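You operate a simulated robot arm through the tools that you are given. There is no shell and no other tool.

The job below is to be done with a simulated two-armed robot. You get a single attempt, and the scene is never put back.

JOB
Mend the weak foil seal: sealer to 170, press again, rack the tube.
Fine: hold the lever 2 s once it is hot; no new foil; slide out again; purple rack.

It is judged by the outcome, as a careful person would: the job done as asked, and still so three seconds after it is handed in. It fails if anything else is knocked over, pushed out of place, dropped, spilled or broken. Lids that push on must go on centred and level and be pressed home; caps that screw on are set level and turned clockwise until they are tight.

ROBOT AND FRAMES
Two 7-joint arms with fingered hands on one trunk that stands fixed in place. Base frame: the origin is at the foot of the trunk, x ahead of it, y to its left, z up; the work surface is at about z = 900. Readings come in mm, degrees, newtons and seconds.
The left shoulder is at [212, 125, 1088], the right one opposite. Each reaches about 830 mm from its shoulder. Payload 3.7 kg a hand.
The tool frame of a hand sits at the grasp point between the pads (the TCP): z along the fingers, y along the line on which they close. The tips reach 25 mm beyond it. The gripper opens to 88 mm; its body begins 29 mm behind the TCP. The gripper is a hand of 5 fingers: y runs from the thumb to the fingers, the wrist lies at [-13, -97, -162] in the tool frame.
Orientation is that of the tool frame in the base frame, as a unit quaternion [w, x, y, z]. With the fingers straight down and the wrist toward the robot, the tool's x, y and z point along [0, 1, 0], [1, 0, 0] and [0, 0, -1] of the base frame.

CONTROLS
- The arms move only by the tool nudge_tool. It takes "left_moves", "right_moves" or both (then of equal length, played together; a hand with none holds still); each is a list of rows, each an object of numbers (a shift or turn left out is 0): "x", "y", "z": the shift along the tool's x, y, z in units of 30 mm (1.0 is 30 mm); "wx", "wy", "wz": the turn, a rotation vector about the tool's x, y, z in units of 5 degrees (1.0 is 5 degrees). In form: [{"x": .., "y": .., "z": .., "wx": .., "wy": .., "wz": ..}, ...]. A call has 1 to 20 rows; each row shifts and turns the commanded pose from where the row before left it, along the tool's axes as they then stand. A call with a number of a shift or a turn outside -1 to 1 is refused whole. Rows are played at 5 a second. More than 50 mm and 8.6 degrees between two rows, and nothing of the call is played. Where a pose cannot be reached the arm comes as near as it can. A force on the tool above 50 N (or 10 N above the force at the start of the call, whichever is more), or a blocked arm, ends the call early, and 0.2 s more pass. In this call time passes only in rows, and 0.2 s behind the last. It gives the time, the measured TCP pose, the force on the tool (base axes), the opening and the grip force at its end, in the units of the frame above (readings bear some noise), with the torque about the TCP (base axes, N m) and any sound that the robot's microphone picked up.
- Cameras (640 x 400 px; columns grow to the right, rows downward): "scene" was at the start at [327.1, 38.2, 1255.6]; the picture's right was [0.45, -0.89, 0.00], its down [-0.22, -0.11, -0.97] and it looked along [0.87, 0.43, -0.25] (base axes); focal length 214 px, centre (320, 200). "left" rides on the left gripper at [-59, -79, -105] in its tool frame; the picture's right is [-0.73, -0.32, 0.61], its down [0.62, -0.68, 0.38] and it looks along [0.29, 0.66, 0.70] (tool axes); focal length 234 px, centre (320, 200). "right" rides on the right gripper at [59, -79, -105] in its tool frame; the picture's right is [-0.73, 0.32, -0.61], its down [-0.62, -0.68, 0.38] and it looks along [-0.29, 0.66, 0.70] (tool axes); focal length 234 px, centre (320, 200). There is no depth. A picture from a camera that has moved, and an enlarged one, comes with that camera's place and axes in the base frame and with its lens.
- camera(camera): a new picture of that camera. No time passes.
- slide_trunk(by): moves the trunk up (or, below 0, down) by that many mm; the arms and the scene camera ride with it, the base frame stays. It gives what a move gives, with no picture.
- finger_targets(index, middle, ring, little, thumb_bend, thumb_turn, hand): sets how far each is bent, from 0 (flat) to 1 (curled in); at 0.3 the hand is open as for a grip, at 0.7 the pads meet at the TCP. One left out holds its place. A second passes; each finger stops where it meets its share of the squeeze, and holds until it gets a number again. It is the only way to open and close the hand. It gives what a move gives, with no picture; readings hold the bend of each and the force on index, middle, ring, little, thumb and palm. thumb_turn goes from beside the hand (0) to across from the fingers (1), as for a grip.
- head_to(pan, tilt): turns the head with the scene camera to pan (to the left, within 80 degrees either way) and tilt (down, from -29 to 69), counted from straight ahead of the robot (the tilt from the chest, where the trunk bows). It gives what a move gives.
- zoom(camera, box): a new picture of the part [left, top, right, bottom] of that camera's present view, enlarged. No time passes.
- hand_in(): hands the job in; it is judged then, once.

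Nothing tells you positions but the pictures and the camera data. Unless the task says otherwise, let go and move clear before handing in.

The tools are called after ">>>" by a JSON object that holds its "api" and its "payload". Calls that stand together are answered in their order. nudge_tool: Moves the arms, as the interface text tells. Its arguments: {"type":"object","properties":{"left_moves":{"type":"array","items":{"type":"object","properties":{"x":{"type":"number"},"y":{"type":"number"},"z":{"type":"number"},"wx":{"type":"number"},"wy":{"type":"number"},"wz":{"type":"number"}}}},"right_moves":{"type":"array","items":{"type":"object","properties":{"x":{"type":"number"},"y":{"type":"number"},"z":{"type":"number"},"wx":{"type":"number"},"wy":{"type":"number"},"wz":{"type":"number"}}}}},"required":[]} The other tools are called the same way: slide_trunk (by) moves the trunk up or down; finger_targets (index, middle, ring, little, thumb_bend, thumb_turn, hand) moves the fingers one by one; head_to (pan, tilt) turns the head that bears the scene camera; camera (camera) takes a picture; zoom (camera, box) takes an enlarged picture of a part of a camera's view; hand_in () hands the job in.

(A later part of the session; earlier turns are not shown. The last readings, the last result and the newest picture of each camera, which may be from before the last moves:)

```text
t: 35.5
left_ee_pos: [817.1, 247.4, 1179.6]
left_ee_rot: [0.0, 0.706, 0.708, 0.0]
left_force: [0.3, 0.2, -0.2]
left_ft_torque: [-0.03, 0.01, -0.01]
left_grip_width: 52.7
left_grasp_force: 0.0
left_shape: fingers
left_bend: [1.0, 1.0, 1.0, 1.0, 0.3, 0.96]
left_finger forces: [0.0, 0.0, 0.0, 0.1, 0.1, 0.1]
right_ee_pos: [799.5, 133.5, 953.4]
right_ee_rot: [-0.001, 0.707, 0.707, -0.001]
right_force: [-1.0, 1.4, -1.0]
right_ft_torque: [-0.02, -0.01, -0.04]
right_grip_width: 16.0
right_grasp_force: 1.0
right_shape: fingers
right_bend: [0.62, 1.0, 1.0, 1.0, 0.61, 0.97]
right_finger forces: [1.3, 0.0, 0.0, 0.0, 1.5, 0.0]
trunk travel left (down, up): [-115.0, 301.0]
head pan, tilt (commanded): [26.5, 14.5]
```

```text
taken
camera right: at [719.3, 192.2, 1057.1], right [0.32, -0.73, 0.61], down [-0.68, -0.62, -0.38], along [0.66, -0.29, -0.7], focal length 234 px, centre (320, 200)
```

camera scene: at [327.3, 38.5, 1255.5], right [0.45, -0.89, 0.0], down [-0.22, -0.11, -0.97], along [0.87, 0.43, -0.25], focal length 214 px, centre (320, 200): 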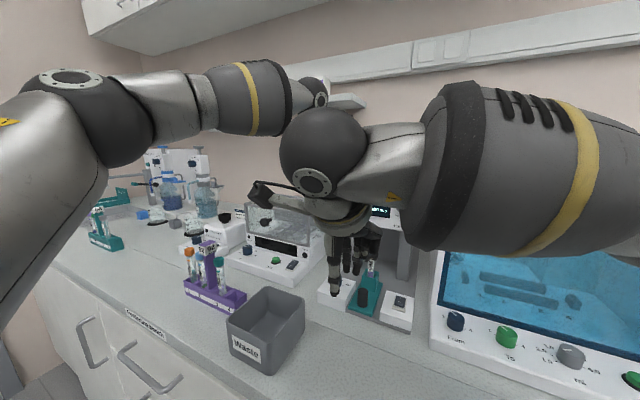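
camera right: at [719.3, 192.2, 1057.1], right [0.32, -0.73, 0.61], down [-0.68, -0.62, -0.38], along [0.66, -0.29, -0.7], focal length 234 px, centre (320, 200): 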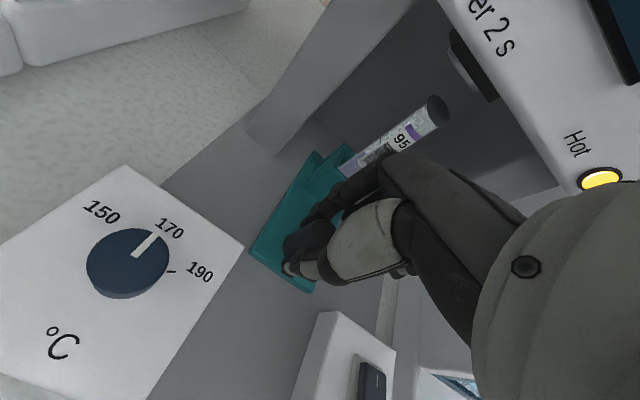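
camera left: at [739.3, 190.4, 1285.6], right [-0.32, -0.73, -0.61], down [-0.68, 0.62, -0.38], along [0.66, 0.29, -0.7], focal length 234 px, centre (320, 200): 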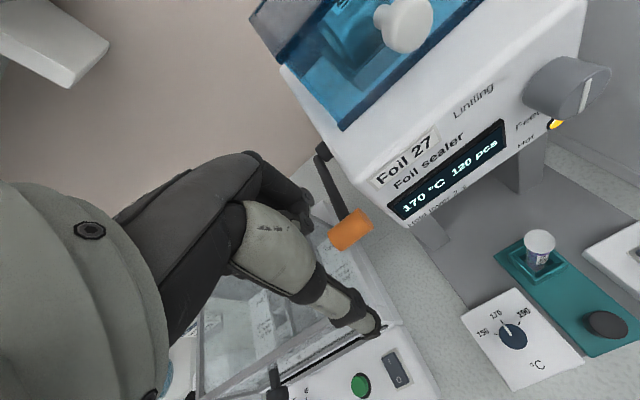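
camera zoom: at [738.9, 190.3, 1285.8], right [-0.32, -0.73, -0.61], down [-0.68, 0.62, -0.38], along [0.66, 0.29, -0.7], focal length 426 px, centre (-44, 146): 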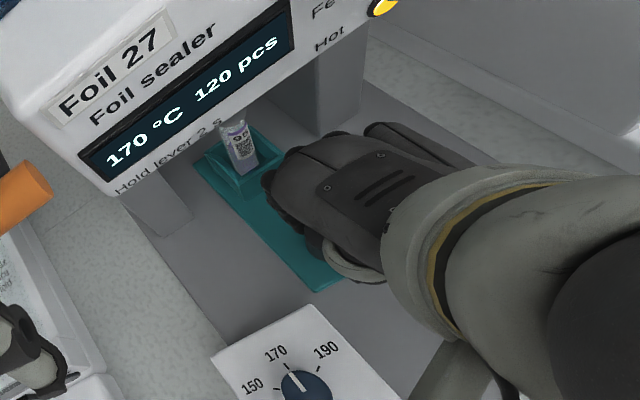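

Free still; tube is now under the head's front. I'll zoom to see how far the tube is from the press plate.

>>> {"api": "zoom", "payload": {"camera": "right", "box": [380, 0, 580, 180]}}

>>> {"api": "zoom", "payload": {"camera": "right", "box": [220, 80, 460, 320]}}

```text
2.22 times, centred on (480, 90) of right
camera zoom: at [719.3, 192.2, 1057.1], right [0.32, -0.73, 0.61], down [-0.68, -0.62, -0.38], along [0.66, -0.29, -0.7], focal length 520 px, centre (-36, 444)
```

zoom: 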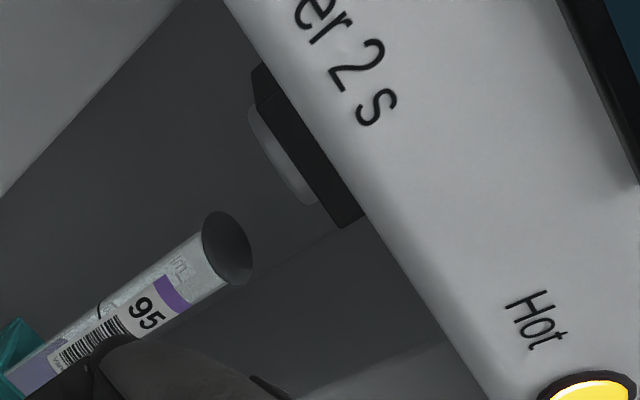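

```text
1.67 times, centred on (340, 200) of right
camera zoom: at [719.3, 192.2, 1057.1], right [0.32, -0.73, 0.61], down [-0.68, -0.62, -0.38], along [0.66, -0.29, -0.7], focal length 390 px, centre (287, 200)
```

zoom: 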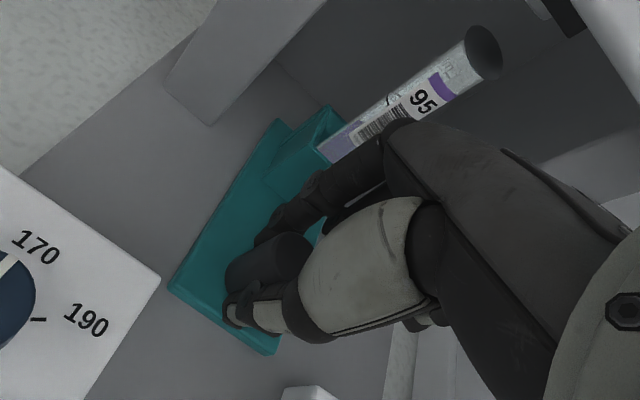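

The press plate is near x = 901, so about 36 mm more travel is needed; upright, my knuckles would come too close to the head. I'll loosen the grip and pitch the right hand 20° so it leans back, then continue pushing.

>>> {"api": "finger_targets", "payload": {"hand": "right", "index": 0.53, "thumb_bend": 0.52}}

>>> {"api": "nudge_tool", "payload": {"right_moves": [{"y": -0.17, "z": -0.1, "wx": -1}, {"wx": -1}, {"wx": -1}, {"wx": -1}]}}

>>> {"api": "camera", "payload": {"camera": "right"}}

>>> {"api": "zoom", "payload": {"camera": "left", "box": [400, 120, 640, 340]}}

```text
t: 36.5
left_ee_pos: [817.5, 248.5, 1179.9]
left_ee_rot: [0.0, 0.707, 0.708, 0.0]
left_force: [-0.6, 0.6, -1.2]
left_ft_torque: [-0.02, -0.05, 0.03]
left_grip_width: 52.6
left_grasp_force: 0.1
left_shape: fingers
left_bend: [1.0, 1.0, 1.0, 1.0, 0.3, 0.96]
left_finger forces: [0.0, 0.0, 0.1, 0.0, 0.0, 0.0]
right_ee_pos: [798.9, 133.0, 953.3]
right_ee_rot: [0.0, 0.706, 0.708, 0.0]
right_force: [-0.6, -0.1, 0.3]
right_ft_torque: [0.0, 0.01, 0.01]
right_grip_width: 35.7
right_grasp_force: 0.1
right_shape: fingers
right_bend: [0.53, 1.0, 1.0, 1.0, 0.52, 0.97]
right_finger forces: [0.0, 0.0, 0.0, 0.1, 0.0, 0.0]
trunk travel left (down, up): [-115.0, 301.0]
head pan, tilt (commanded): [26.5, 14.5]
```

```text
t: 37.5
left_ee_pos: [817.8, 248.5, 1178.7]
left_ee_rot: [0.0, 0.707, 0.708, 0.0]
left_force: [0.5, -0.3, 0.0]
left_ft_torque: [-0.01, 0.0, -0.02]
left_grip_width: 52.8
left_grasp_force: 0.0
left_shape: fingers
left_bend: [1.0, 1.0, 1.0, 1.0, 0.3, 0.96]
left_finger forces: [0.0, 0.0, 0.0, 0.0, 0.0, 0.1]
right_ee_pos: [792.6, 132.4, 956.2]
right_ee_rot: [0.121, 0.696, 0.697, 0.124]
right_force: [0.3, 0.3, -0.3]
right_ft_torque: [-0.02, -0.01, 0.0]
right_grip_width: 35.6
right_grasp_force: 0.1
right_shape: fingers
right_bend: [0.53, 1.0, 1.0, 1.0, 0.52, 0.97]
right_finger forces: [0.0, 0.0, 0.0, 0.0, 0.0, 0.1]
trunk travel left (down, up): [-115.0, 301.0]
head pan, tilt (commanded): [26.5, 14.5]
```

```text
taken
camera right: at [682.2, 191.4, 1027.3], right [0.1, -0.73, 0.68], down [-0.51, -0.62, -0.59], along [0.86, -0.29, -0.43], focal length 234 px, centre (320, 200)
```

right: 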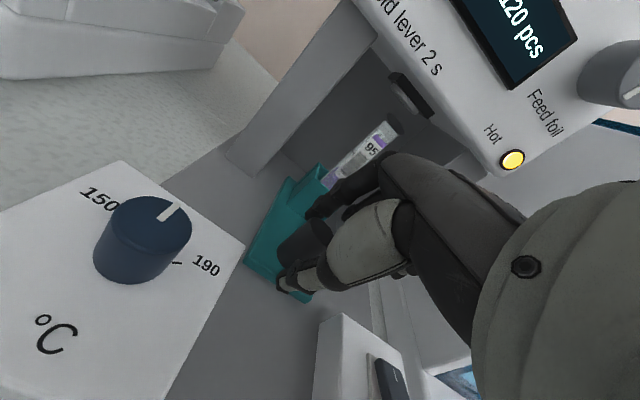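

```text
1.82 times, centred on (520, 230) of left
camera zoom: at [738.7, 190.0, 1286.1], right [-0.32, -0.73, -0.61], down [-0.68, 0.62, -0.38], along [0.66, 0.29, -0.7], focal length 426 px, centre (-44, 146)
```

zoom: 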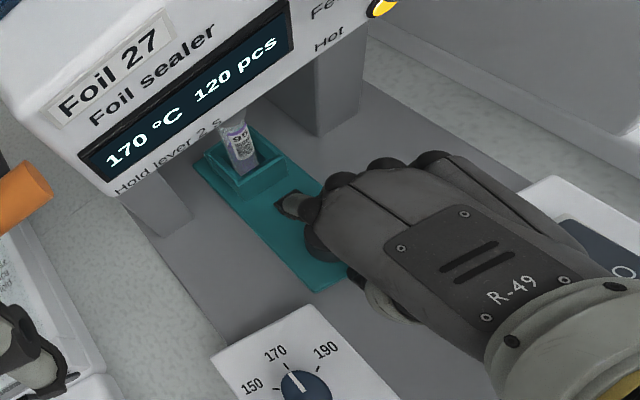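

Good lean-back clearance now. Pushing on along base +x.

>>> {"api": "nudge_tool", "payload": {"right_moves": [{"y": 0.376, "z": 0.137}, {"y": 0.376, "z": 0.137}, {"y": 0.376, "z": 0.137}]}}

>>> {"api": "camera", "payload": {"camera": "right"}}

>>> {"api": "zoom", "payload": {"camera": "left", "box": [400, 120, 640, 340]}}

```text
t: 38.3
left_ee_pos: [816.8, 247.6, 1180.8]
left_ee_rot: [0.0, 0.707, 0.707, 0.0]
left_force: [0.0, 0.1, -0.3]
left_ft_torque: [0.01, 0.01, 0.0]
left_grip_width: 52.8
left_grasp_force: 0.1
left_shape: fingers
left_bend: [1.0, 1.0, 1.0, 1.0, 0.3, 0.96]
left_finger forces: [0.0, 0.1, 0.0, 0.0, 0.1, 0.0]
right_ee_pos: [829.9, 133.1, 956.5]
right_ee_rot: [0.123, 0.696, 0.696, 0.123]
right_force: [0.6, -0.1, 3.0]
right_ft_torque: [-0.02, -0.03, 0.0]
right_grip_width: 33.4
right_grasp_force: 1.3
right_shape: fingers
right_bend: [0.53, 1.0, 1.0, 1.0, 0.54, 0.98]
right_finger forces: [0.0, 0.0, 0.0, 0.1, 2.3, 0.0]
trunk travel left (down, up): [-115.0, 301.0]
head pan, tilt (commanded): [26.5, 14.5]
```

```text
taken
camera right: at [718.7, 192.5, 1026.6], right [0.1, -0.73, 0.68], down [-0.51, -0.62, -0.59], along [0.86, -0.29, -0.43], focal length 234 px, centre (320, 200)
```

right: 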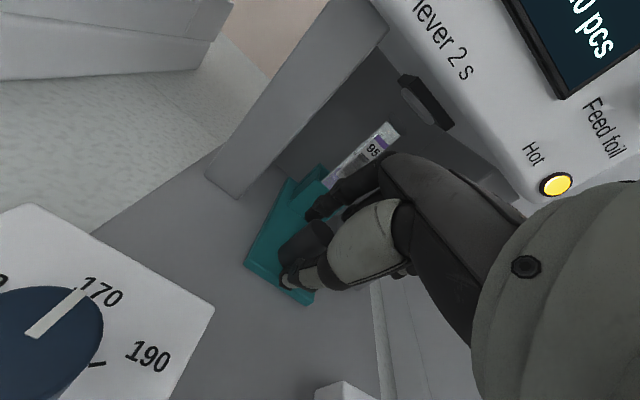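

```text
1.82 times, centred on (520, 230) of left
camera zoom: at [738.6, 190.0, 1286.1], right [-0.32, -0.73, -0.61], down [-0.68, 0.62, -0.38], along [0.66, 0.29, -0.7], focal length 426 px, centre (-44, 146)
```

zoom: 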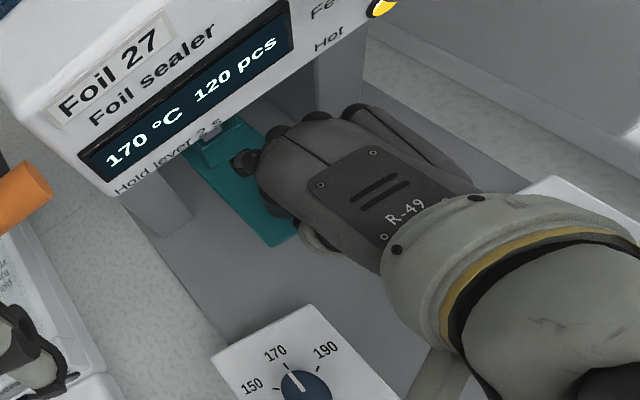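

The thumb is pushing the knob and the slide follows. Checking tube vs. press plate.

>>> {"api": "zoom", "payload": {"camera": "right", "box": [330, 60, 490, 190]}}

>>> {"api": "zoom", "payload": {"camera": "right", "box": [220, 140, 400, 320]}}

```text
3.08 times, centred on (410, 125) of right
camera zoom: at [718.7, 192.5, 1026.6], right [0.1, -0.73, 0.68], down [-0.51, -0.62, -0.59], along [0.86, -0.29, -0.43], focal length 720 px, centre (43, 431)
```

zoom: 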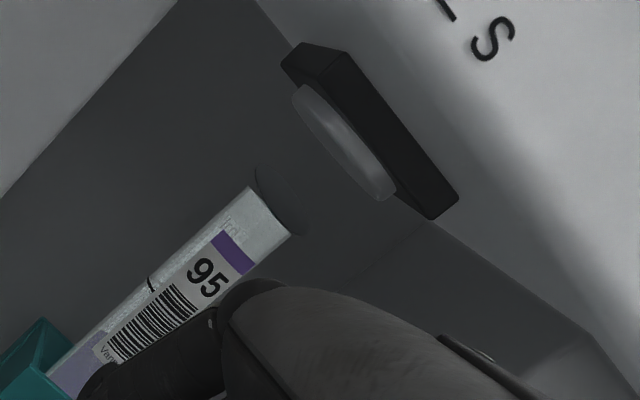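

```text
2.22 times, centred on (310, 230) of right
camera zoom: at [718.7, 192.5, 1026.6], right [0.1, -0.73, 0.68], down [-0.51, -0.62, -0.59], along [0.86, -0.29, -0.43], focal length 520 px, centre (342, 133)
```

zoom: 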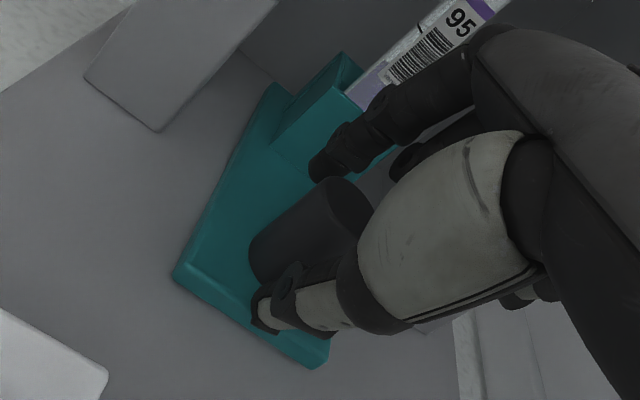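

The tube top (x ≈ 902) is now right under the press plate (x ≈ 903). I'll nudge 3 mm more to confirm the slide is on its end stop.

>>> {"api": "nudge_tool", "payload": {"right_moves": [{"y": 0.094, "z": 0.034}]}}

>>> {"api": "zoom", "payload": {"camera": "right", "box": [330, 60, 490, 190]}}

```text
t: 38.7
left_ee_pos: [817.1, 248.0, 1180.3]
left_ee_rot: [-0.001, 0.707, 0.708, -0.001]
left_force: [0.1, 0.7, 0.3]
left_ft_torque: [0.01, 0.0, -0.01]
left_grip_width: 52.9
left_grasp_force: 0.1
left_shape: fingers
left_bend: [1.0, 1.0, 1.0, 1.0, 0.3, 0.96]
left_finger forces: [0.0, 0.0, 0.1, 0.1, 0.1, 0.0]
right_ee_pos: [831.8, 132.8, 957.3]
right_ee_rot: [0.123, 0.695, 0.697, 0.123]
right_force: [-0.6, 0.1, 2.5]
right_ft_torque: [-0.02, 0.07, 0.02]
right_grip_width: 34.4
right_grasp_force: 1.5
right_shape: fingers
right_bend: [0.53, 1.0, 1.0, 1.0, 0.53, 0.98]
right_finger forces: [0.0, 0.1, 0.1, 0.1, 2.8, 0.1]
trunk travel left (down, up): [-115.0, 301.0]
head pan, tilt (commanded): [26.5, 14.5]
```

```text
3.08 times, centred on (410, 125) of right
camera zoom: at [721.0, 192.3, 1027.0], right [0.1, -0.73, 0.68], down [-0.51, -0.62, -0.59], along [0.86, -0.29, -0.43], focal length 720 px, centre (43, 431)
```

zoom: 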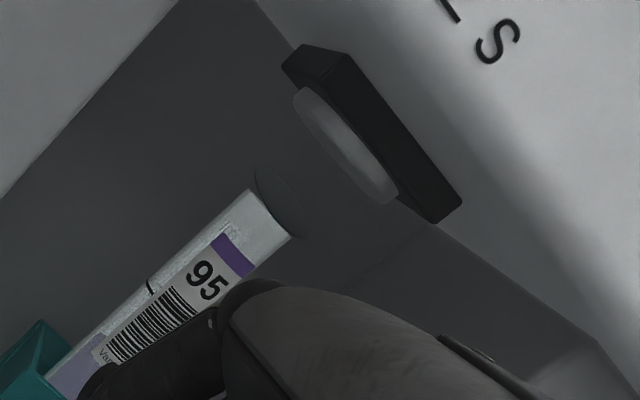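

The slide still moved with the hand. I'll go another few mm to find the stop.

>>> {"api": "nudge_tool", "payload": {"right_moves": [{"y": 0.094, "z": 0.034}]}}

>>> {"api": "zoom", "payload": {"camera": "right", "box": [330, 60, 490, 190]}}

>>> {"api": "zoom", "payload": {"camera": "right", "box": [220, 140, 400, 320]}}

```text
t: 39.1
left_ee_pos: [817.3, 248.4, 1180.0]
left_ee_rot: [0.0, 0.707, 0.707, 0.0]
left_force: [-1.0, -0.3, -0.4]
left_ft_torque: [0.05, 0.02, -0.01]
left_grip_width: 52.7
left_grasp_force: 0.0
left_shape: fingers
left_bend: [1.0, 1.0, 1.0, 1.0, 0.3, 0.96]
left_finger forces: [0.1, 0.0, 0.0, 0.0, 0.0, 0.0]
right_ee_pos: [835.4, 132.6, 957.6]
right_ee_rot: [0.123, 0.696, 0.697, 0.122]
right_force: [-1.9, 0.1, 4.8]
right_ft_torque: [0.02, 0.15, -0.02]
right_grip_width: 37.0
right_grasp_force: 2.0
right_shape: fingers
right_bend: [0.53, 1.0, 1.0, 1.0, 0.51, 0.98]
right_finger forces: [0.1, 0.1, 0.0, 0.0, 5.1, 0.0]
trunk travel left (down, up): [-115.0, 301.0]
head pan, tilt (commanded): [26.5, 14.5]
```

```text
3.08 times, centred on (410, 125) of right
camera zoom: at [724.0, 191.9, 1027.5], right [0.1, -0.73, 0.68], down [-0.51, -0.62, -0.59], along [0.86, -0.29, -0.43], focal length 720 px, centre (43, 431)
```

zoom: 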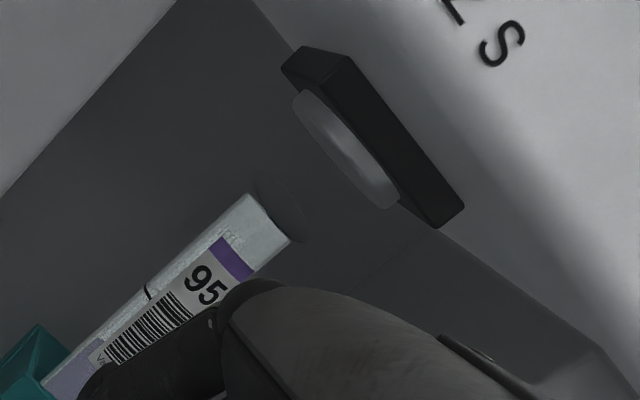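

```text
2.22 times, centred on (310, 230) of right
camera zoom: at [724.0, 191.9, 1027.5], right [0.1, -0.73, 0.68], down [-0.51, -0.62, -0.59], along [0.86, -0.29, -0.43], focal length 520 px, centre (342, 133)
```

zoom: 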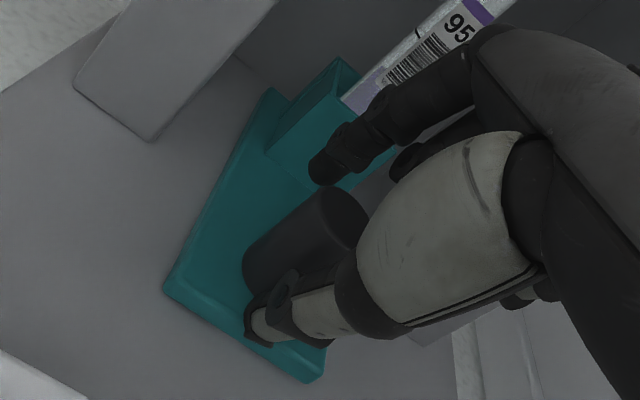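

The slide is on its stop (thumb force jumped to 5 N and the slide no longer follows). I'll relax the right hand 4 mm so it doesn't press on the knob, and shift the left fist squarely over the lever grip.

>>> {"api": "nudge_tool", "payload": {"right_moves": [{"y": -0.126, "z": -0.046}]}}

>>> {"api": "nudge_tool", "payload": {"left_moves": [{"y": 0.2, "x": -0.1, "z": 0.3}, {"y": 0.2, "x": -0.07, "z": 0.5}, {"z": 0.5}]}}

>>> {"api": "camera", "payload": {"camera": "left"}}

>>> {"api": "zoom", "payload": {"camera": "scene", "box": [290, 110, 430, 250]}}

>>> {"api": "camera", "payload": {"camera": "right"}}

```text
t: 39.5
left_ee_pos: [816.6, 248.3, 1179.1]
left_ee_rot: [-0.001, 0.707, 0.707, 0.0]
left_force: [0.0, 0.7, -0.9]
left_ft_torque: [0.0, 0.0, 0.0]
left_grip_width: 52.9
left_grasp_force: 0.1
left_shape: fingers
left_bend: [1.0, 1.0, 1.0, 1.0, 0.3, 0.96]
left_finger forces: [0.0, 0.0, 0.0, 0.1, 0.0, 0.0]
right_ee_pos: [831.2, 132.8, 955.2]
right_ee_rot: [0.122, 0.697, 0.696, 0.122]
right_force: [0.2, 0.1, 2.3]
right_ft_torque: [0.01, 0.01, 0.01]
right_grip_width: 33.4
right_grasp_force: 1.2
right_shape: fingers
right_bend: [0.53, 1.0, 1.0, 1.0, 0.54, 0.98]
right_finger forces: [0.1, 0.0, 0.1, 0.1, 2.7, 0.0]
trunk travel left (down, up): [-115.0, 301.0]
head pan, tilt (commanded): [26.5, 14.5]
```

```text
t: 40.3
left_ee_pos: [831.5, 240.9, 1140.4]
left_ee_rot: [0.0, 0.707, 0.708, -0.001]
left_force: [-0.2, -0.7, -0.3]
left_ft_torque: [0.03, 0.0, -0.01]
left_grip_width: 52.9
left_grasp_force: 0.0
left_shape: fingers
left_bend: [1.0, 1.0, 1.0, 1.0, 0.3, 0.96]
left_finger forces: [0.1, 0.0, 0.1, 0.0, 0.1, 0.1]
right_ee_pos: [831.0, 132.6, 956.1]
right_ee_rot: [0.123, 0.696, 0.697, 0.123]
right_force: [0.0, 0.2, 2.3]
right_ft_torque: [-0.02, 0.03, 0.01]
right_grip_width: 33.8
right_grasp_force: 1.2
right_shape: fingers
right_bend: [0.53, 1.0, 1.0, 1.0, 0.54, 0.98]
right_finger forces: [0.1, 0.0, 0.0, 0.1, 2.2, 0.1]
trunk travel left (down, up): [-115.0, 301.0]
head pan, tilt (commanded): [26.5, 14.5]
```

```text
taken
camera left: at [751.7, 183.8, 1247.3], right [-0.32, -0.73, -0.61], down [-0.68, 0.62, -0.38], along [0.66, 0.29, -0.7], focal length 234 px, centre (320, 200)
```

left: 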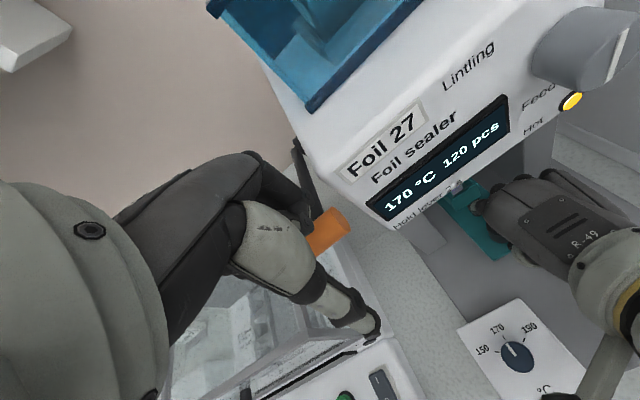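

```text
2.86 times, centred on (360, 180) of scene
camera zoom: at [326.9, 38.2, 1255.6], right [0.45, -0.89, 0.0], down [-0.22, -0.11, -0.97], along [0.87, 0.43, -0.25], focal length 613 px, centre (206, 257)
```

zoom: 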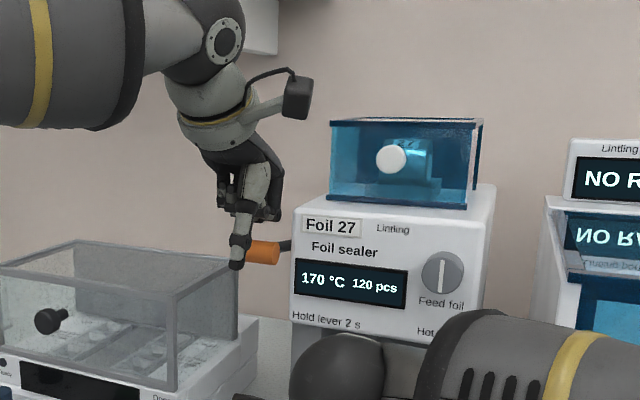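

```text
taken
camera right: at [720.0, 191.9, 1026.9], right [0.1, -0.73, 0.68], down [-0.51, -0.62, -0.59], along [0.86, -0.29, -0.43], focal length 234 px, centre (320, 200)
```

right: 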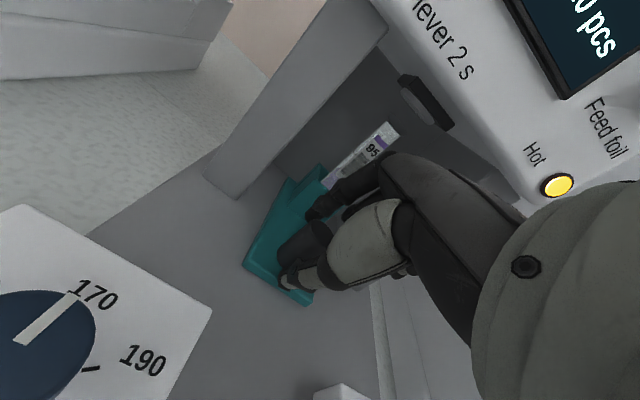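

The left fist is right above the lever grip, thumb hanging in front of it. I'll lift the right thumb off the slide plate, then start lowering the left fist onto the lever.

>>> {"api": "nudge_tool", "payload": {"right_moves": [{"y": 0.0, "z": -0.1}], "left_moves": [{"z": 0.3}]}}

>>> {"api": "zoom", "payload": {"camera": "left", "box": [250, 150, 410, 300]}}

>>> {"api": "zoom", "payload": {"camera": "scene", "box": [310, 140, 410, 240]}}

```text
t: 40.7
left_ee_pos: [831.1, 241.8, 1130.6]
left_ee_rot: [0.001, 0.706, 0.708, 0.0]
left_force: [0.8, 0.2, 1.3]
left_ft_torque: [-0.02, -0.01, -0.03]
left_grip_width: 52.7
left_grasp_force: 0.1
left_shape: fingers
left_bend: [1.0, 1.0, 1.0, 1.0, 0.3, 0.96]
left_finger forces: [0.0, 0.0, 0.0, 0.0, 0.0, 0.0]
right_ee_pos: [830.0, 133.1, 958.4]
right_ee_rot: [0.123, 0.696, 0.697, 0.123]
right_force: [0.1, -0.5, 0.6]
right_ft_torque: [0.01, -0.01, 0.01]
right_grip_width: 35.5
right_grasp_force: 0.0
right_shape: fingers
right_bend: [0.53, 1.0, 1.0, 1.0, 0.52, 0.98]
right_finger forces: [0.1, 0.0, 0.0, 0.0, 0.1, 0.1]
trunk travel left (down, up): [-115.0, 301.0]
head pan, tilt (commanded): [26.5, 14.5]
```

```text
2.67 times, centred on (330, 225) of left
camera zoom: at [751.9, 184.3, 1237.2], right [-0.32, -0.73, -0.61], down [-0.68, 0.62, -0.38], along [0.66, 0.29, -0.7], focal length 624 px, centre (293, 133)
```

zoom: 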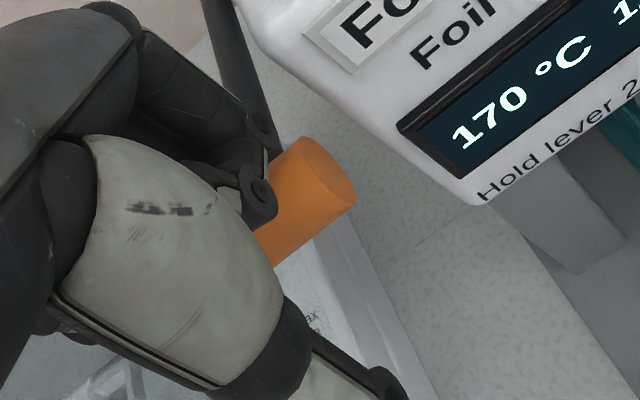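

```text
4.00 times, centred on (360, 190) of scene
camera zoom: at [327.4, 38.3, 1255.4], right [0.45, -0.89, 0.0], down [-0.22, -0.11, -0.97], along [0.87, 0.43, -0.25], focal length 858 px, centre (160, 240)
```

zoom: 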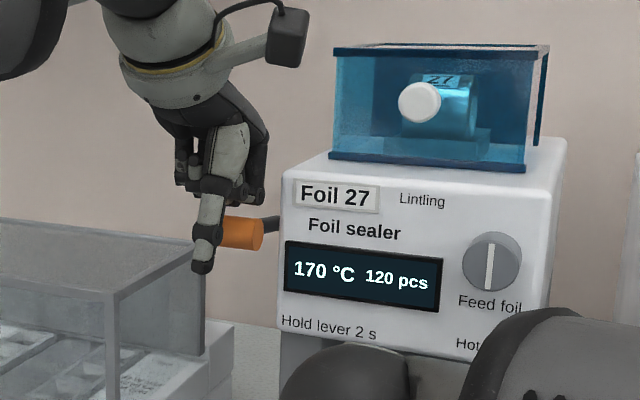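

Around 8 mm to contact. Pressing down in small steps, watching force and lever motion.

>>> {"api": "nudge_tool", "payload": {"left_moves": [{"z": 0.2}, {"z": 0.2}, {"z": 0.2}]}}

>>> {"api": "zoom", "payload": {"camera": "left", "box": [250, 150, 410, 300]}}

>>> {"api": "zoom", "payload": {"camera": "scene", "box": [310, 140, 410, 240]}}

```text
t: 41.5
left_ee_pos: [831.6, 244.6, 1113.3]
left_ee_rot: [0.0, 0.707, 0.708, 0.0]
left_force: [0.1, -0.3, 1.9]
left_ft_torque: [-0.01, -0.02, 0.02]
left_grip_width: 52.6
left_grasp_force: 1.0
left_shape: fingers
left_bend: [1.0, 1.0, 1.0, 1.0, 0.3, 0.96]
left_finger forces: [0.0, 1.7, 0.0, 0.0, 0.1, 0.1]
right_ee_pos: [829.4, 131.5, 959.5]
right_ee_rot: [0.123, 0.697, 0.696, 0.122]
right_force: [0.2, -1.2, 0.4]
right_ft_torque: [0.01, -0.01, 0.0]
right_grip_width: 35.5
right_grasp_force: 0.2
right_shape: fingers
right_bend: [0.53, 1.0, 1.0, 1.0, 0.52, 0.98]
right_finger forces: [0.0, 0.0, 0.0, 0.1, 0.1, 0.1]
trunk travel left (down, up): [-115.0, 301.0]
head pan, tilt (commanded): [26.5, 14.5]
```

```text
2.67 times, centred on (330, 225) of left
camera zoom: at [752.0, 184.9, 1219.2], right [-0.32, -0.73, -0.61], down [-0.68, 0.62, -0.38], along [0.66, 0.29, -0.7], focal length 624 px, centre (293, 133)
```

zoom: 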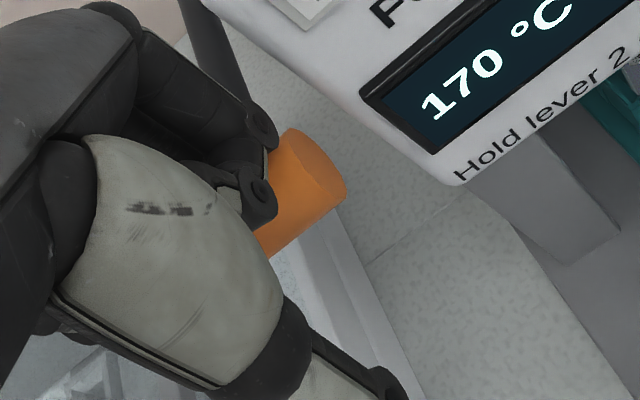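

```text
4.00 times, centred on (360, 190) of scene
camera zoom: at [327.0, 38.1, 1255.6], right [0.45, -0.89, 0.0], down [-0.22, -0.11, -0.97], along [0.87, 0.43, -0.25], focal length 858 px, centre (160, 240)
```

zoom: 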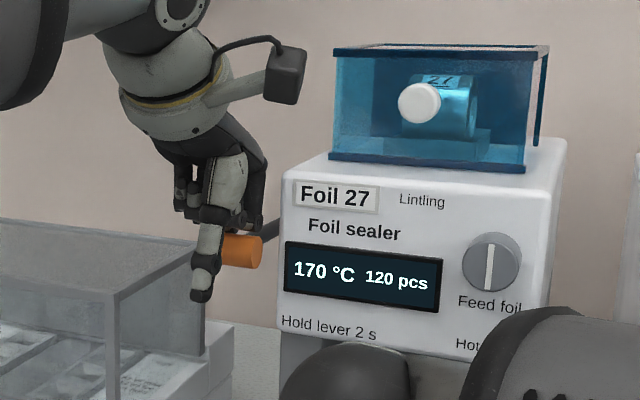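

The lever is moving down easily (about 2 N). Continuing.

>>> {"api": "nudge_tool", "payload": {"left_moves": [{"z": 0.25}, {"z": 0.25}, {"z": 0.25}]}}

>>> {"api": "zoom", "payload": {"camera": "left", "box": [250, 150, 410, 300]}}

>>> {"api": "zoom", "payload": {"camera": "scene", "box": [310, 140, 410, 240]}}

>>> {"api": "zoom", "payload": {"camera": "right", "box": [330, 60, 490, 190]}}

```text
t: 42.3
left_ee_pos: [831.1, 243.7, 1089.1]
left_ee_rot: [0.0, 0.707, 0.708, 0.001]
left_force: [0.8, 0.6, 2.8]
left_ft_torque: [0.05, -0.01, 0.03]
left_grip_width: 52.7
left_grasp_force: 1.3
left_shape: fingers
left_bend: [1.0, 1.0, 1.0, 1.0, 0.3, 0.96]
left_finger forces: [0.1, 2.5, 0.0, 0.0, 0.0, 0.0]
right_ee_pos: [829.1, 133.4, 958.6]
right_ee_rot: [0.122, 0.696, 0.697, 0.122]
right_force: [0.2, 0.3, -0.1]
right_ft_torque: [0.0, 0.0, 0.0]
right_grip_width: 35.6
right_grasp_force: 0.0
right_shape: fingers
right_bend: [0.53, 1.0, 1.0, 1.0, 0.52, 0.98]
right_finger forces: [0.0, 0.0, 0.0, 0.0, 0.1, 0.1]
trunk travel left (down, up): [-115.0, 301.0]
head pan, tilt (commanded): [26.5, 14.5]
```

```text
2.67 times, centred on (330, 225) of left
camera zoom: at [751.6, 184.4, 1196.4], right [-0.32, -0.73, -0.61], down [-0.68, 0.62, -0.38], along [0.66, 0.29, -0.7], focal length 624 px, centre (293, 133)
```

zoom: 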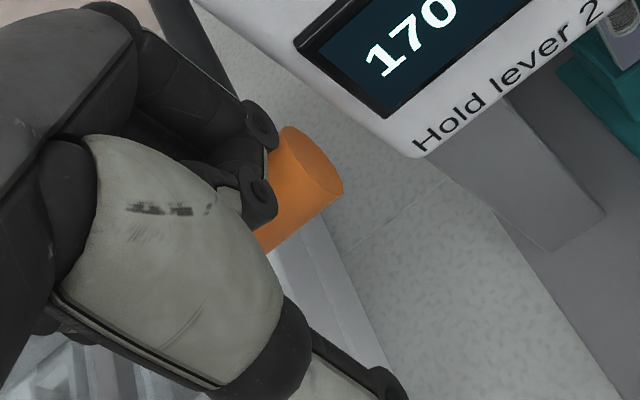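

```text
4.00 times, centred on (360, 190) of scene
camera zoom: at [326.9, 38.2, 1255.6], right [0.45, -0.89, 0.0], down [-0.22, -0.11, -0.97], along [0.87, 0.43, -0.25], focal length 858 px, centre (160, 240)
```

zoom: 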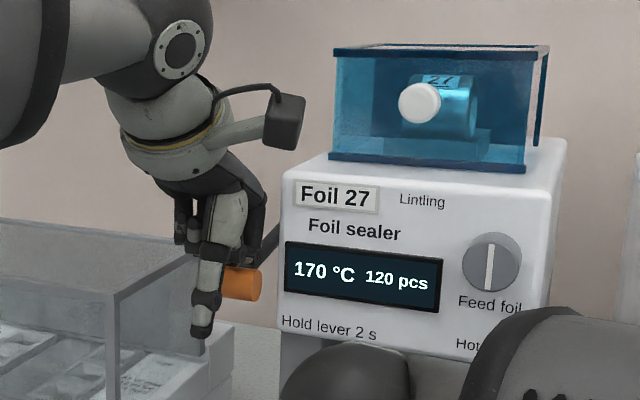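

```text
3.08 times, centred on (410, 125) of right
camera zoom: at [719.1, 192.1, 1029.6], right [0.1, -0.73, 0.68], down [-0.51, -0.62, -0.59], along [0.86, -0.29, -0.43], focal length 720 px, centre (43, 431)
```

zoom: 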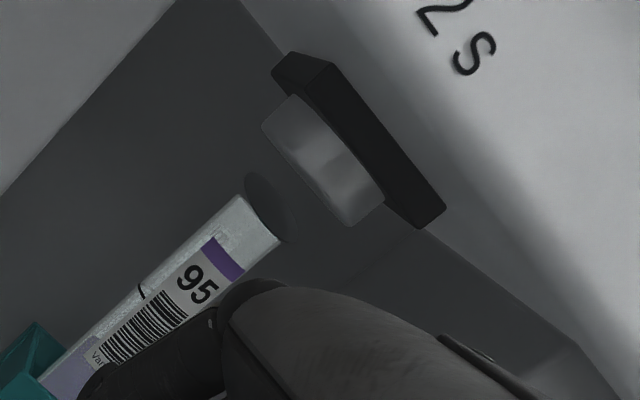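

Platen is coming down over the tube. I'll check the left hand's clearance to the glass lid at its left before going lower.

>>> {"api": "camera", "payload": {"camera": "left"}}

>>> {"api": "zoom", "payload": {"camera": "scene", "box": [230, 160, 370, 270]}}

```text
taken
camera left: at [751.6, 184.4, 1196.4], right [-0.32, -0.73, -0.61], down [-0.68, 0.62, -0.38], along [0.66, 0.29, -0.7], focal length 234 px, centre (320, 200)
```

left: 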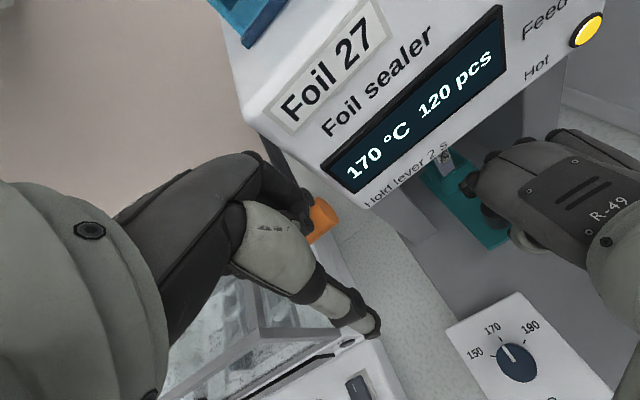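

```text
3.64 times, centred on (300, 215) of scene
camera zoom: at [326.9, 38.2, 1255.6], right [0.45, -0.89, 0.0], down [-0.22, -0.11, -0.97], along [0.87, 0.43, -0.25], focal length 780 px, centre (393, 146)
```

zoom: 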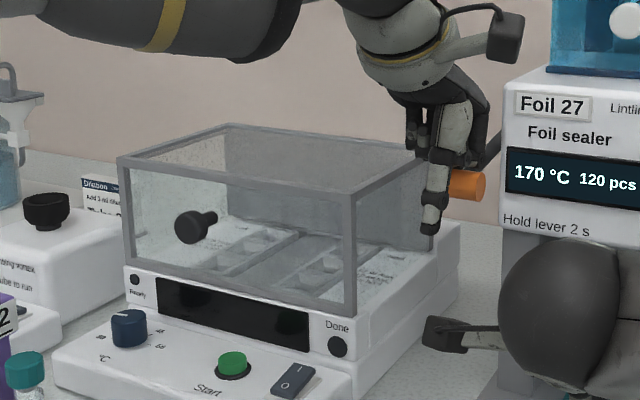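

The lid's right edge is at y ≈ 316, z ≈ 1075, about 20 mm clear of the fist. Continuing the press in small steps.

>>> {"api": "nudge_tool", "payload": {"left_moves": [{"z": 0.2}, {"z": 0.2}]}}

>>> {"api": "zoom", "payload": {"camera": "right", "box": [330, 60, 490, 190]}}

>>> {"api": "zoom", "payload": {"camera": "scene", "box": [310, 140, 410, 240]}}

```text
t: 42.9
left_ee_pos: [830.5, 243.3, 1077.4]
left_ee_rot: [0.001, 0.707, 0.708, 0.001]
left_force: [1.9, 0.3, 2.8]
left_ft_torque: [0.01, -0.03, -0.02]
left_grip_width: 52.8
left_grasp_force: 1.6
left_shape: fingers
left_bend: [1.0, 1.0, 1.0, 1.0, 0.3, 0.96]
left_finger forces: [0.0, 3.1, 0.1, 0.0, 0.1, 0.1]
right_ee_pos: [830.4, 133.0, 959.0]
right_ee_rot: [0.122, 0.696, 0.697, 0.122]
right_force: [-1.2, 0.1, -0.3]
right_ft_torque: [0.03, 0.0, 0.02]
right_grip_width: 35.6
right_grasp_force: 0.0
right_shape: fingers
right_bend: [0.53, 1.0, 1.0, 1.0, 0.52, 0.98]
right_finger forces: [0.0, 0.0, 0.0, 0.1, 0.0, 0.0]
trunk travel left (down, up): [-115.0, 301.0]
head pan, tilt (commanded): [26.5, 14.5]
```

```text
3.08 times, centred on (410, 125) of right
camera zoom: at [719.0, 192.0, 1029.7], right [0.1, -0.73, 0.68], down [-0.51, -0.62, -0.59], along [0.86, -0.29, -0.43], focal length 720 px, centre (43, 431)
```

zoom: 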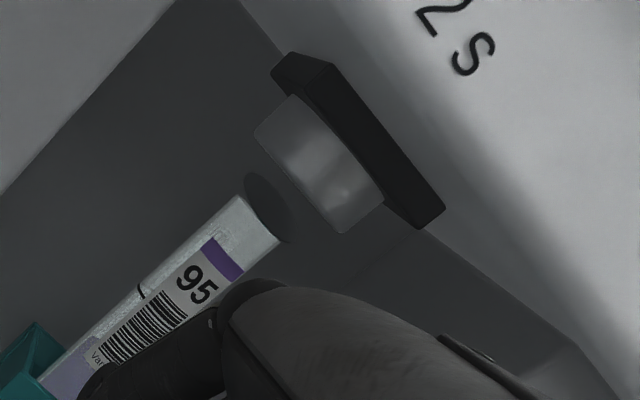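

```text
4.00 times, centred on (360, 190) of scene
camera zoom: at [326.9, 38.1, 1255.6], right [0.45, -0.89, 0.0], down [-0.22, -0.11, -0.97], along [0.87, 0.43, -0.25], focal length 858 px, centre (160, 240)
```

zoom: 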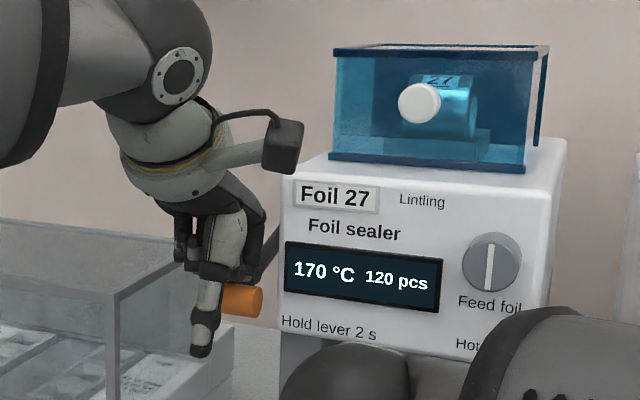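

The lever swings on an arc (pivot near x 927, z 1097) and the platen still has about 11 mm to go. I'll follow the arc: down and slightly forward.

>>> {"api": "nudge_tool", "payload": {"left_moves": [{"y": 0.08, "z": 0.25}, {"y": 0.1, "z": 0.25}]}}

>>> {"api": "zoom", "payload": {"camera": "right", "box": [330, 60, 490, 190]}}

>>> {"api": "zoom", "payload": {"camera": "scene", "box": [310, 140, 410, 240]}}

>>> {"api": "camera", "payload": {"camera": "left"}}

```text
t: 43.5
left_ee_pos: [835.6, 242.6, 1059.8]
left_ee_rot: [0.0, 0.706, 0.708, 0.0]
left_force: [-0.5, 0.2, 4.2]
left_ft_torque: [0.03, -0.05, -0.01]
left_grip_width: 52.7
left_grasp_force: 1.3
left_shape: fingers
left_bend: [1.0, 1.0, 1.0, 1.0, 0.3, 0.96]
left_finger forces: [0.1, 3.2, 0.0, 0.1, 0.0, 0.0]
right_ee_pos: [829.9, 133.1, 959.4]
right_ee_rot: [0.122, 0.696, 0.697, 0.123]
right_force: [-0.4, 0.2, 0.9]
right_ft_torque: [0.01, 0.01, 0.01]
right_grip_width: 35.6
right_grasp_force: 0.0
right_shape: fingers
right_bend: [0.53, 1.0, 1.0, 1.0, 0.52, 0.98]
right_finger forces: [0.0, 0.0, 0.0, 0.1, 0.0, 0.1]
trunk travel left (down, up): [-115.0, 301.0]
head pan, tilt (commanded): [26.5, 14.5]
```

```text
3.08 times, centred on (410, 125) of right
camera zoom: at [718.9, 192.0, 1029.7], right [0.1, -0.73, 0.68], down [-0.51, -0.62, -0.59], along [0.86, -0.29, -0.43], focal length 720 px, centre (43, 431)
```

zoom: 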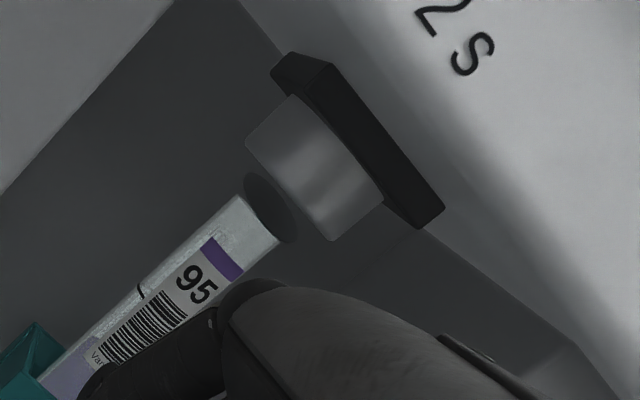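

```text
4.00 times, centred on (360, 190) of scene
camera zoom: at [326.7, 38.1, 1255.6], right [0.45, -0.89, 0.0], down [-0.22, -0.11, -0.97], along [0.87, 0.43, -0.25], focal length 858 px, centre (160, 240)
```

zoom: 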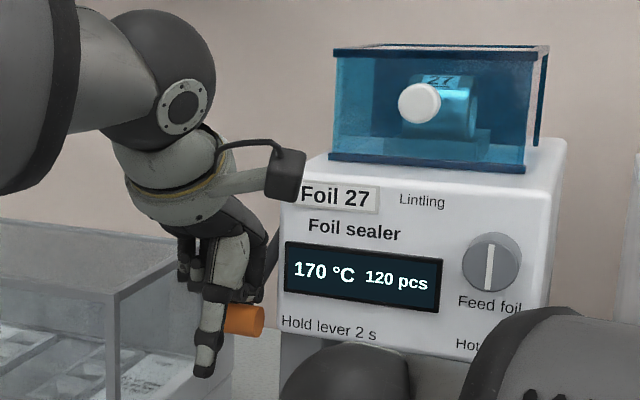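

```text
taken
camera left: at [757.4, 184.6, 1168.5], right [-0.32, -0.73, -0.61], down [-0.68, 0.62, -0.38], along [0.66, 0.29, -0.7], focal length 234 px, centre (320, 200)
```

left: 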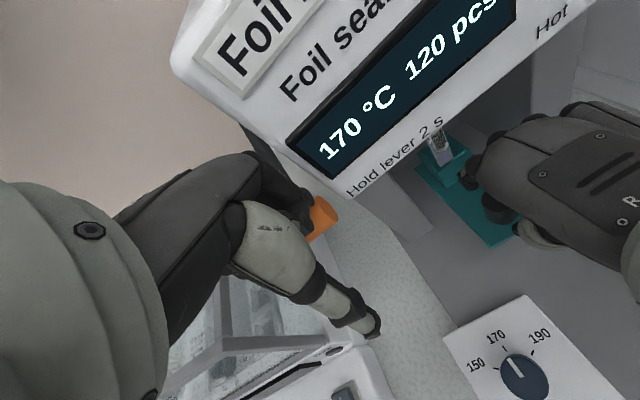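

Gap between platen and foil is about 7 mm now. Following the arc further.

>>> {"api": "nudge_tool", "payload": {"left_moves": [{"y": 0.13, "z": 0.24}, {"y": 0.14, "z": 0.23}]}}

>>> {"api": "zoom", "payload": {"camera": "right", "box": [330, 60, 490, 190]}}

>>> {"api": "zoom", "payload": {"camera": "scene", "box": [310, 150, 410, 250]}}

>>> {"api": "camera", "payload": {"camera": "left"}}

```text
t: 44.1
left_ee_pos: [844.5, 242.4, 1047.4]
left_ee_rot: [0.001, 0.706, 0.708, 0.0]
left_force: [-0.9, 0.3, 3.3]
left_ft_torque: [0.02, -0.1, -0.02]
left_grip_width: 52.7
left_grasp_force: 2.0
left_shape: fingers
left_bend: [1.0, 1.0, 1.0, 1.0, 0.3, 0.96]
left_finger forces: [0.0, 3.8, 0.0, 0.1, 0.0, 0.0]
right_ee_pos: [829.3, 132.0, 959.3]
right_ee_rot: [0.123, 0.696, 0.697, 0.123]
right_force: [0.8, 0.3, 0.4]
right_ft_torque: [0.03, 0.01, 0.03]
right_grip_width: 35.6
right_grasp_force: 0.1
right_shape: fingers
right_bend: [0.53, 1.0, 1.0, 1.0, 0.52, 0.98]
right_finger forces: [0.0, 0.0, 0.1, 0.0, 0.1, 0.0]
trunk travel left (down, up): [-115.0, 301.0]
head pan, tilt (commanded): [26.5, 14.5]
```

```text
3.08 times, centred on (410, 125) of right
camera zoom: at [718.8, 192.0, 1029.8], right [0.1, -0.73, 0.68], down [-0.51, -0.62, -0.59], along [0.86, -0.29, -0.43], focal length 720 px, centre (43, 431)
```

zoom: 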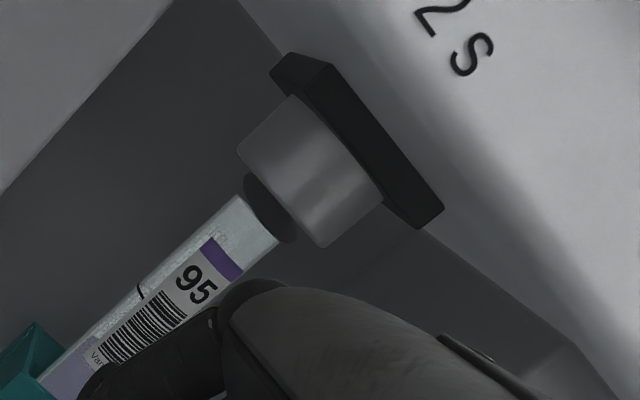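

```text
4.00 times, centred on (360, 200) of scene
camera zoom: at [326.6, 38.1, 1255.7], right [0.45, -0.89, 0.0], down [-0.22, -0.11, -0.97], along [0.87, 0.43, -0.25], focal length 858 px, centre (160, 200)
```

zoom: 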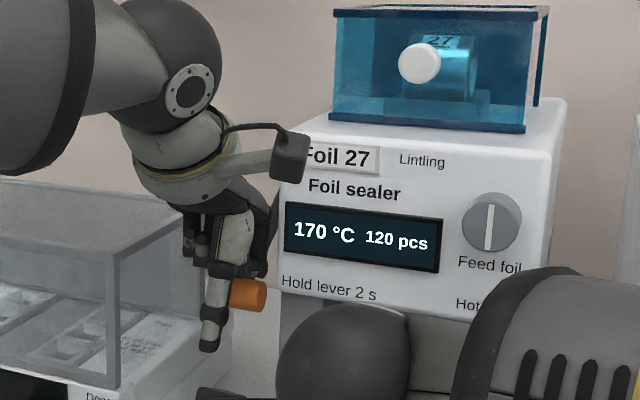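

```text
taken
camera left: at [765.7, 184.4, 1155.2], right [-0.32, -0.73, -0.61], down [-0.68, 0.62, -0.38], along [0.66, 0.29, -0.7], focal length 234 px, centre (320, 200)
```

left: 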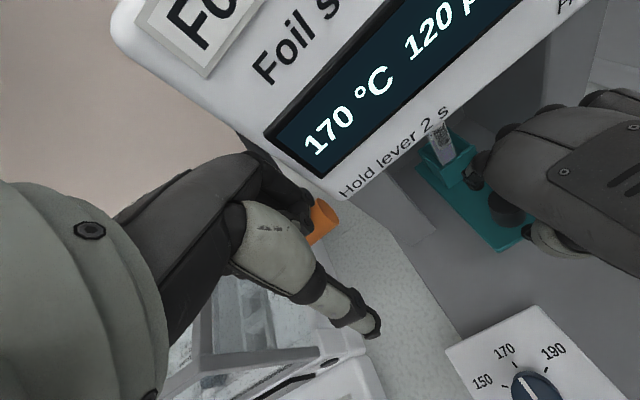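

Gap now roughly 3–4 mm; continuing gently.

>>> {"api": "nudge_tool", "payload": {"left_moves": [{"y": 0.13, "z": 0.2}, {"y": 0.13, "z": 0.2}]}}

>>> {"api": "zoom", "payload": {"camera": "right", "box": [330, 60, 490, 190]}}

>>> {"api": "zoom", "payload": {"camera": "scene", "box": [310, 150, 410, 250]}}

>>> {"api": "camera", "payload": {"camera": "left"}}

```text
t: 44.7
left_ee_pos: [851.7, 241.9, 1037.2]
left_ee_rot: [0.002, 0.706, 0.708, 0.001]
left_force: [-0.4, -1.0, 4.4]
left_ft_torque: [0.06, -0.09, -0.01]
left_grip_width: 53.0
left_grasp_force: 2.5
left_shape: fingers
left_bend: [1.0, 1.0, 1.0, 1.0, 0.3, 0.96]
left_finger forces: [0.0, 5.1, 0.0, 0.1, 0.0, 0.1]
right_ee_pos: [829.2, 131.9, 959.4]
right_ee_rot: [0.122, 0.696, 0.697, 0.123]
right_force: [0.5, 0.0, 0.3]
right_ft_torque: [0.04, -0.02, 0.02]
right_grip_width: 35.5
right_grasp_force: 0.1
right_shape: fingers
right_bend: [0.53, 1.0, 1.0, 1.0, 0.52, 0.98]
right_finger forces: [0.0, 0.1, 0.0, 0.1, 0.1, 0.0]
trunk travel left (down, up): [-115.0, 301.0]
head pan, tilt (commanded): [26.5, 14.5]
```

```text
3.08 times, centred on (410, 125) of right
camera zoom: at [718.7, 191.8, 1030.0], right [0.1, -0.73, 0.68], down [-0.51, -0.62, -0.59], along [0.86, -0.29, -0.43], focal length 720 px, centre (43, 431)
```

zoom: 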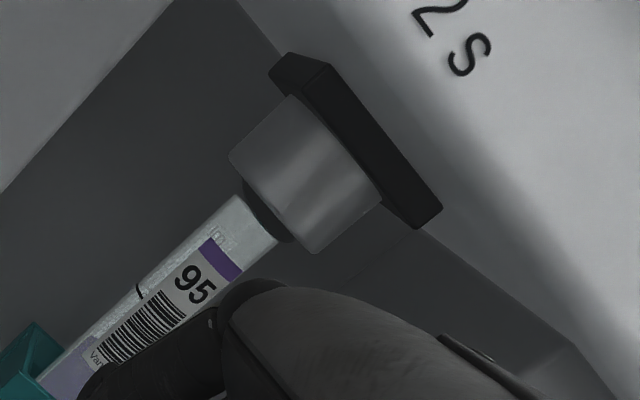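

```text
4.00 times, centred on (360, 200) of scene
camera zoom: at [326.5, 37.9, 1255.8], right [0.45, -0.89, 0.0], down [-0.22, -0.11, -0.97], along [0.87, 0.43, -0.25], focal length 858 px, centre (160, 200)
```

zoom: 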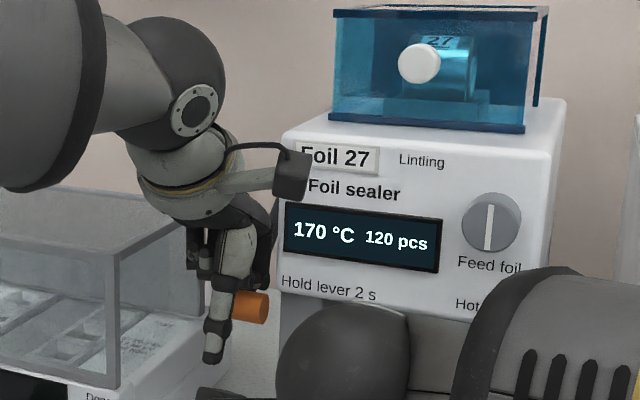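

```text
taken
camera left: at [773.0, 184.9, 1143.9], right [-0.32, -0.73, -0.61], down [-0.68, 0.62, -0.38], along [0.66, 0.29, -0.7], focal length 234 px, centre (320, 200)
```

left: 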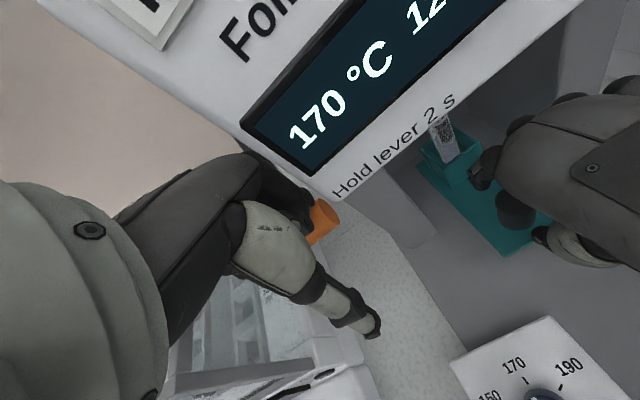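

Nearly closed. One more short step to find the lever's bottom.

>>> {"api": "nudge_tool", "payload": {"left_moves": [{"y": 0.14, "z": 0.18}, {"y": 0.14, "z": 0.17}]}}

>>> {"api": "zoom", "payload": {"camera": "right", "box": [330, 60, 490, 190]}}

>>> {"api": "zoom", "payload": {"camera": "scene", "box": [310, 150, 410, 250]}}

```text
t: 45.3
left_ee_pos: [860.4, 242.9, 1026.2]
left_ee_rot: [0.0, 0.706, 0.708, 0.0]
left_force: [-4.1, 1.0, 3.7]
left_ft_torque: [0.02, -0.08, 0.05]
left_grip_width: 53.1
left_grasp_force: 2.4
left_shape: fingers
left_bend: [1.0, 1.0, 1.0, 1.0, 0.3, 0.96]
left_finger forces: [0.0, 5.3, 0.2, 0.1, 0.1, 0.1]
right_ee_pos: [828.7, 132.1, 959.3]
right_ee_rot: [0.122, 0.696, 0.697, 0.123]
right_force: [-0.5, 0.5, 0.0]
right_ft_torque: [0.01, 0.02, -0.02]
right_grip_width: 35.7
right_grasp_force: 0.1
right_shape: fingers
right_bend: [0.53, 1.0, 1.0, 1.0, 0.52, 0.98]
right_finger forces: [0.0, 0.0, 0.0, 0.0, 0.0, 0.1]
trunk travel left (down, up): [-115.0, 301.0]
head pan, tilt (commanded): [26.5, 14.5]
```

```text
3.08 times, centred on (410, 125) of right
camera zoom: at [718.5, 192.1, 1029.9], right [0.1, -0.73, 0.68], down [-0.51, -0.62, -0.59], along [0.86, -0.29, -0.43], focal length 720 px, centre (43, 431)
```

zoom: 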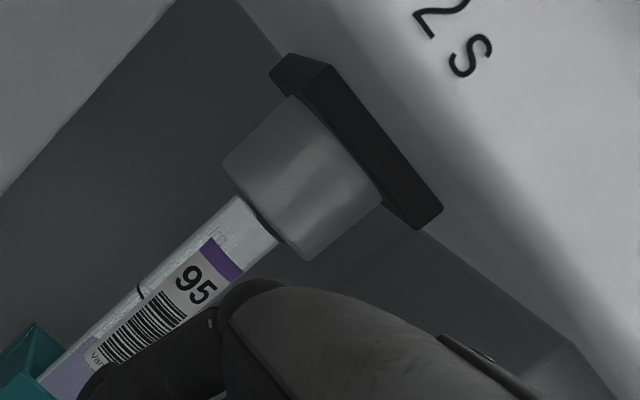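

```text
4.00 times, centred on (360, 200) of scene
camera zoom: at [326.3, 38.3, 1255.7], right [0.45, -0.89, 0.0], down [-0.22, -0.11, -0.97], along [0.87, 0.43, -0.25], focal length 858 px, centre (160, 200)
```

zoom: 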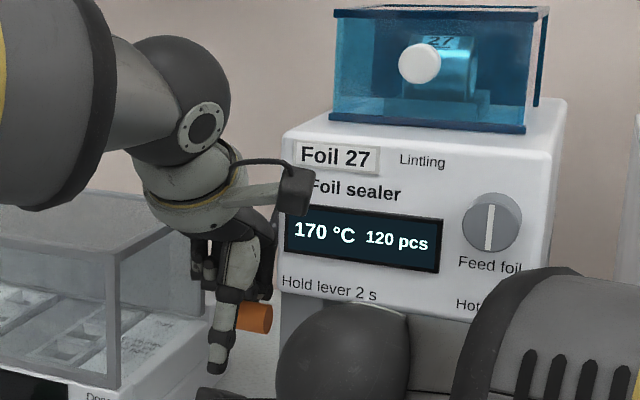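

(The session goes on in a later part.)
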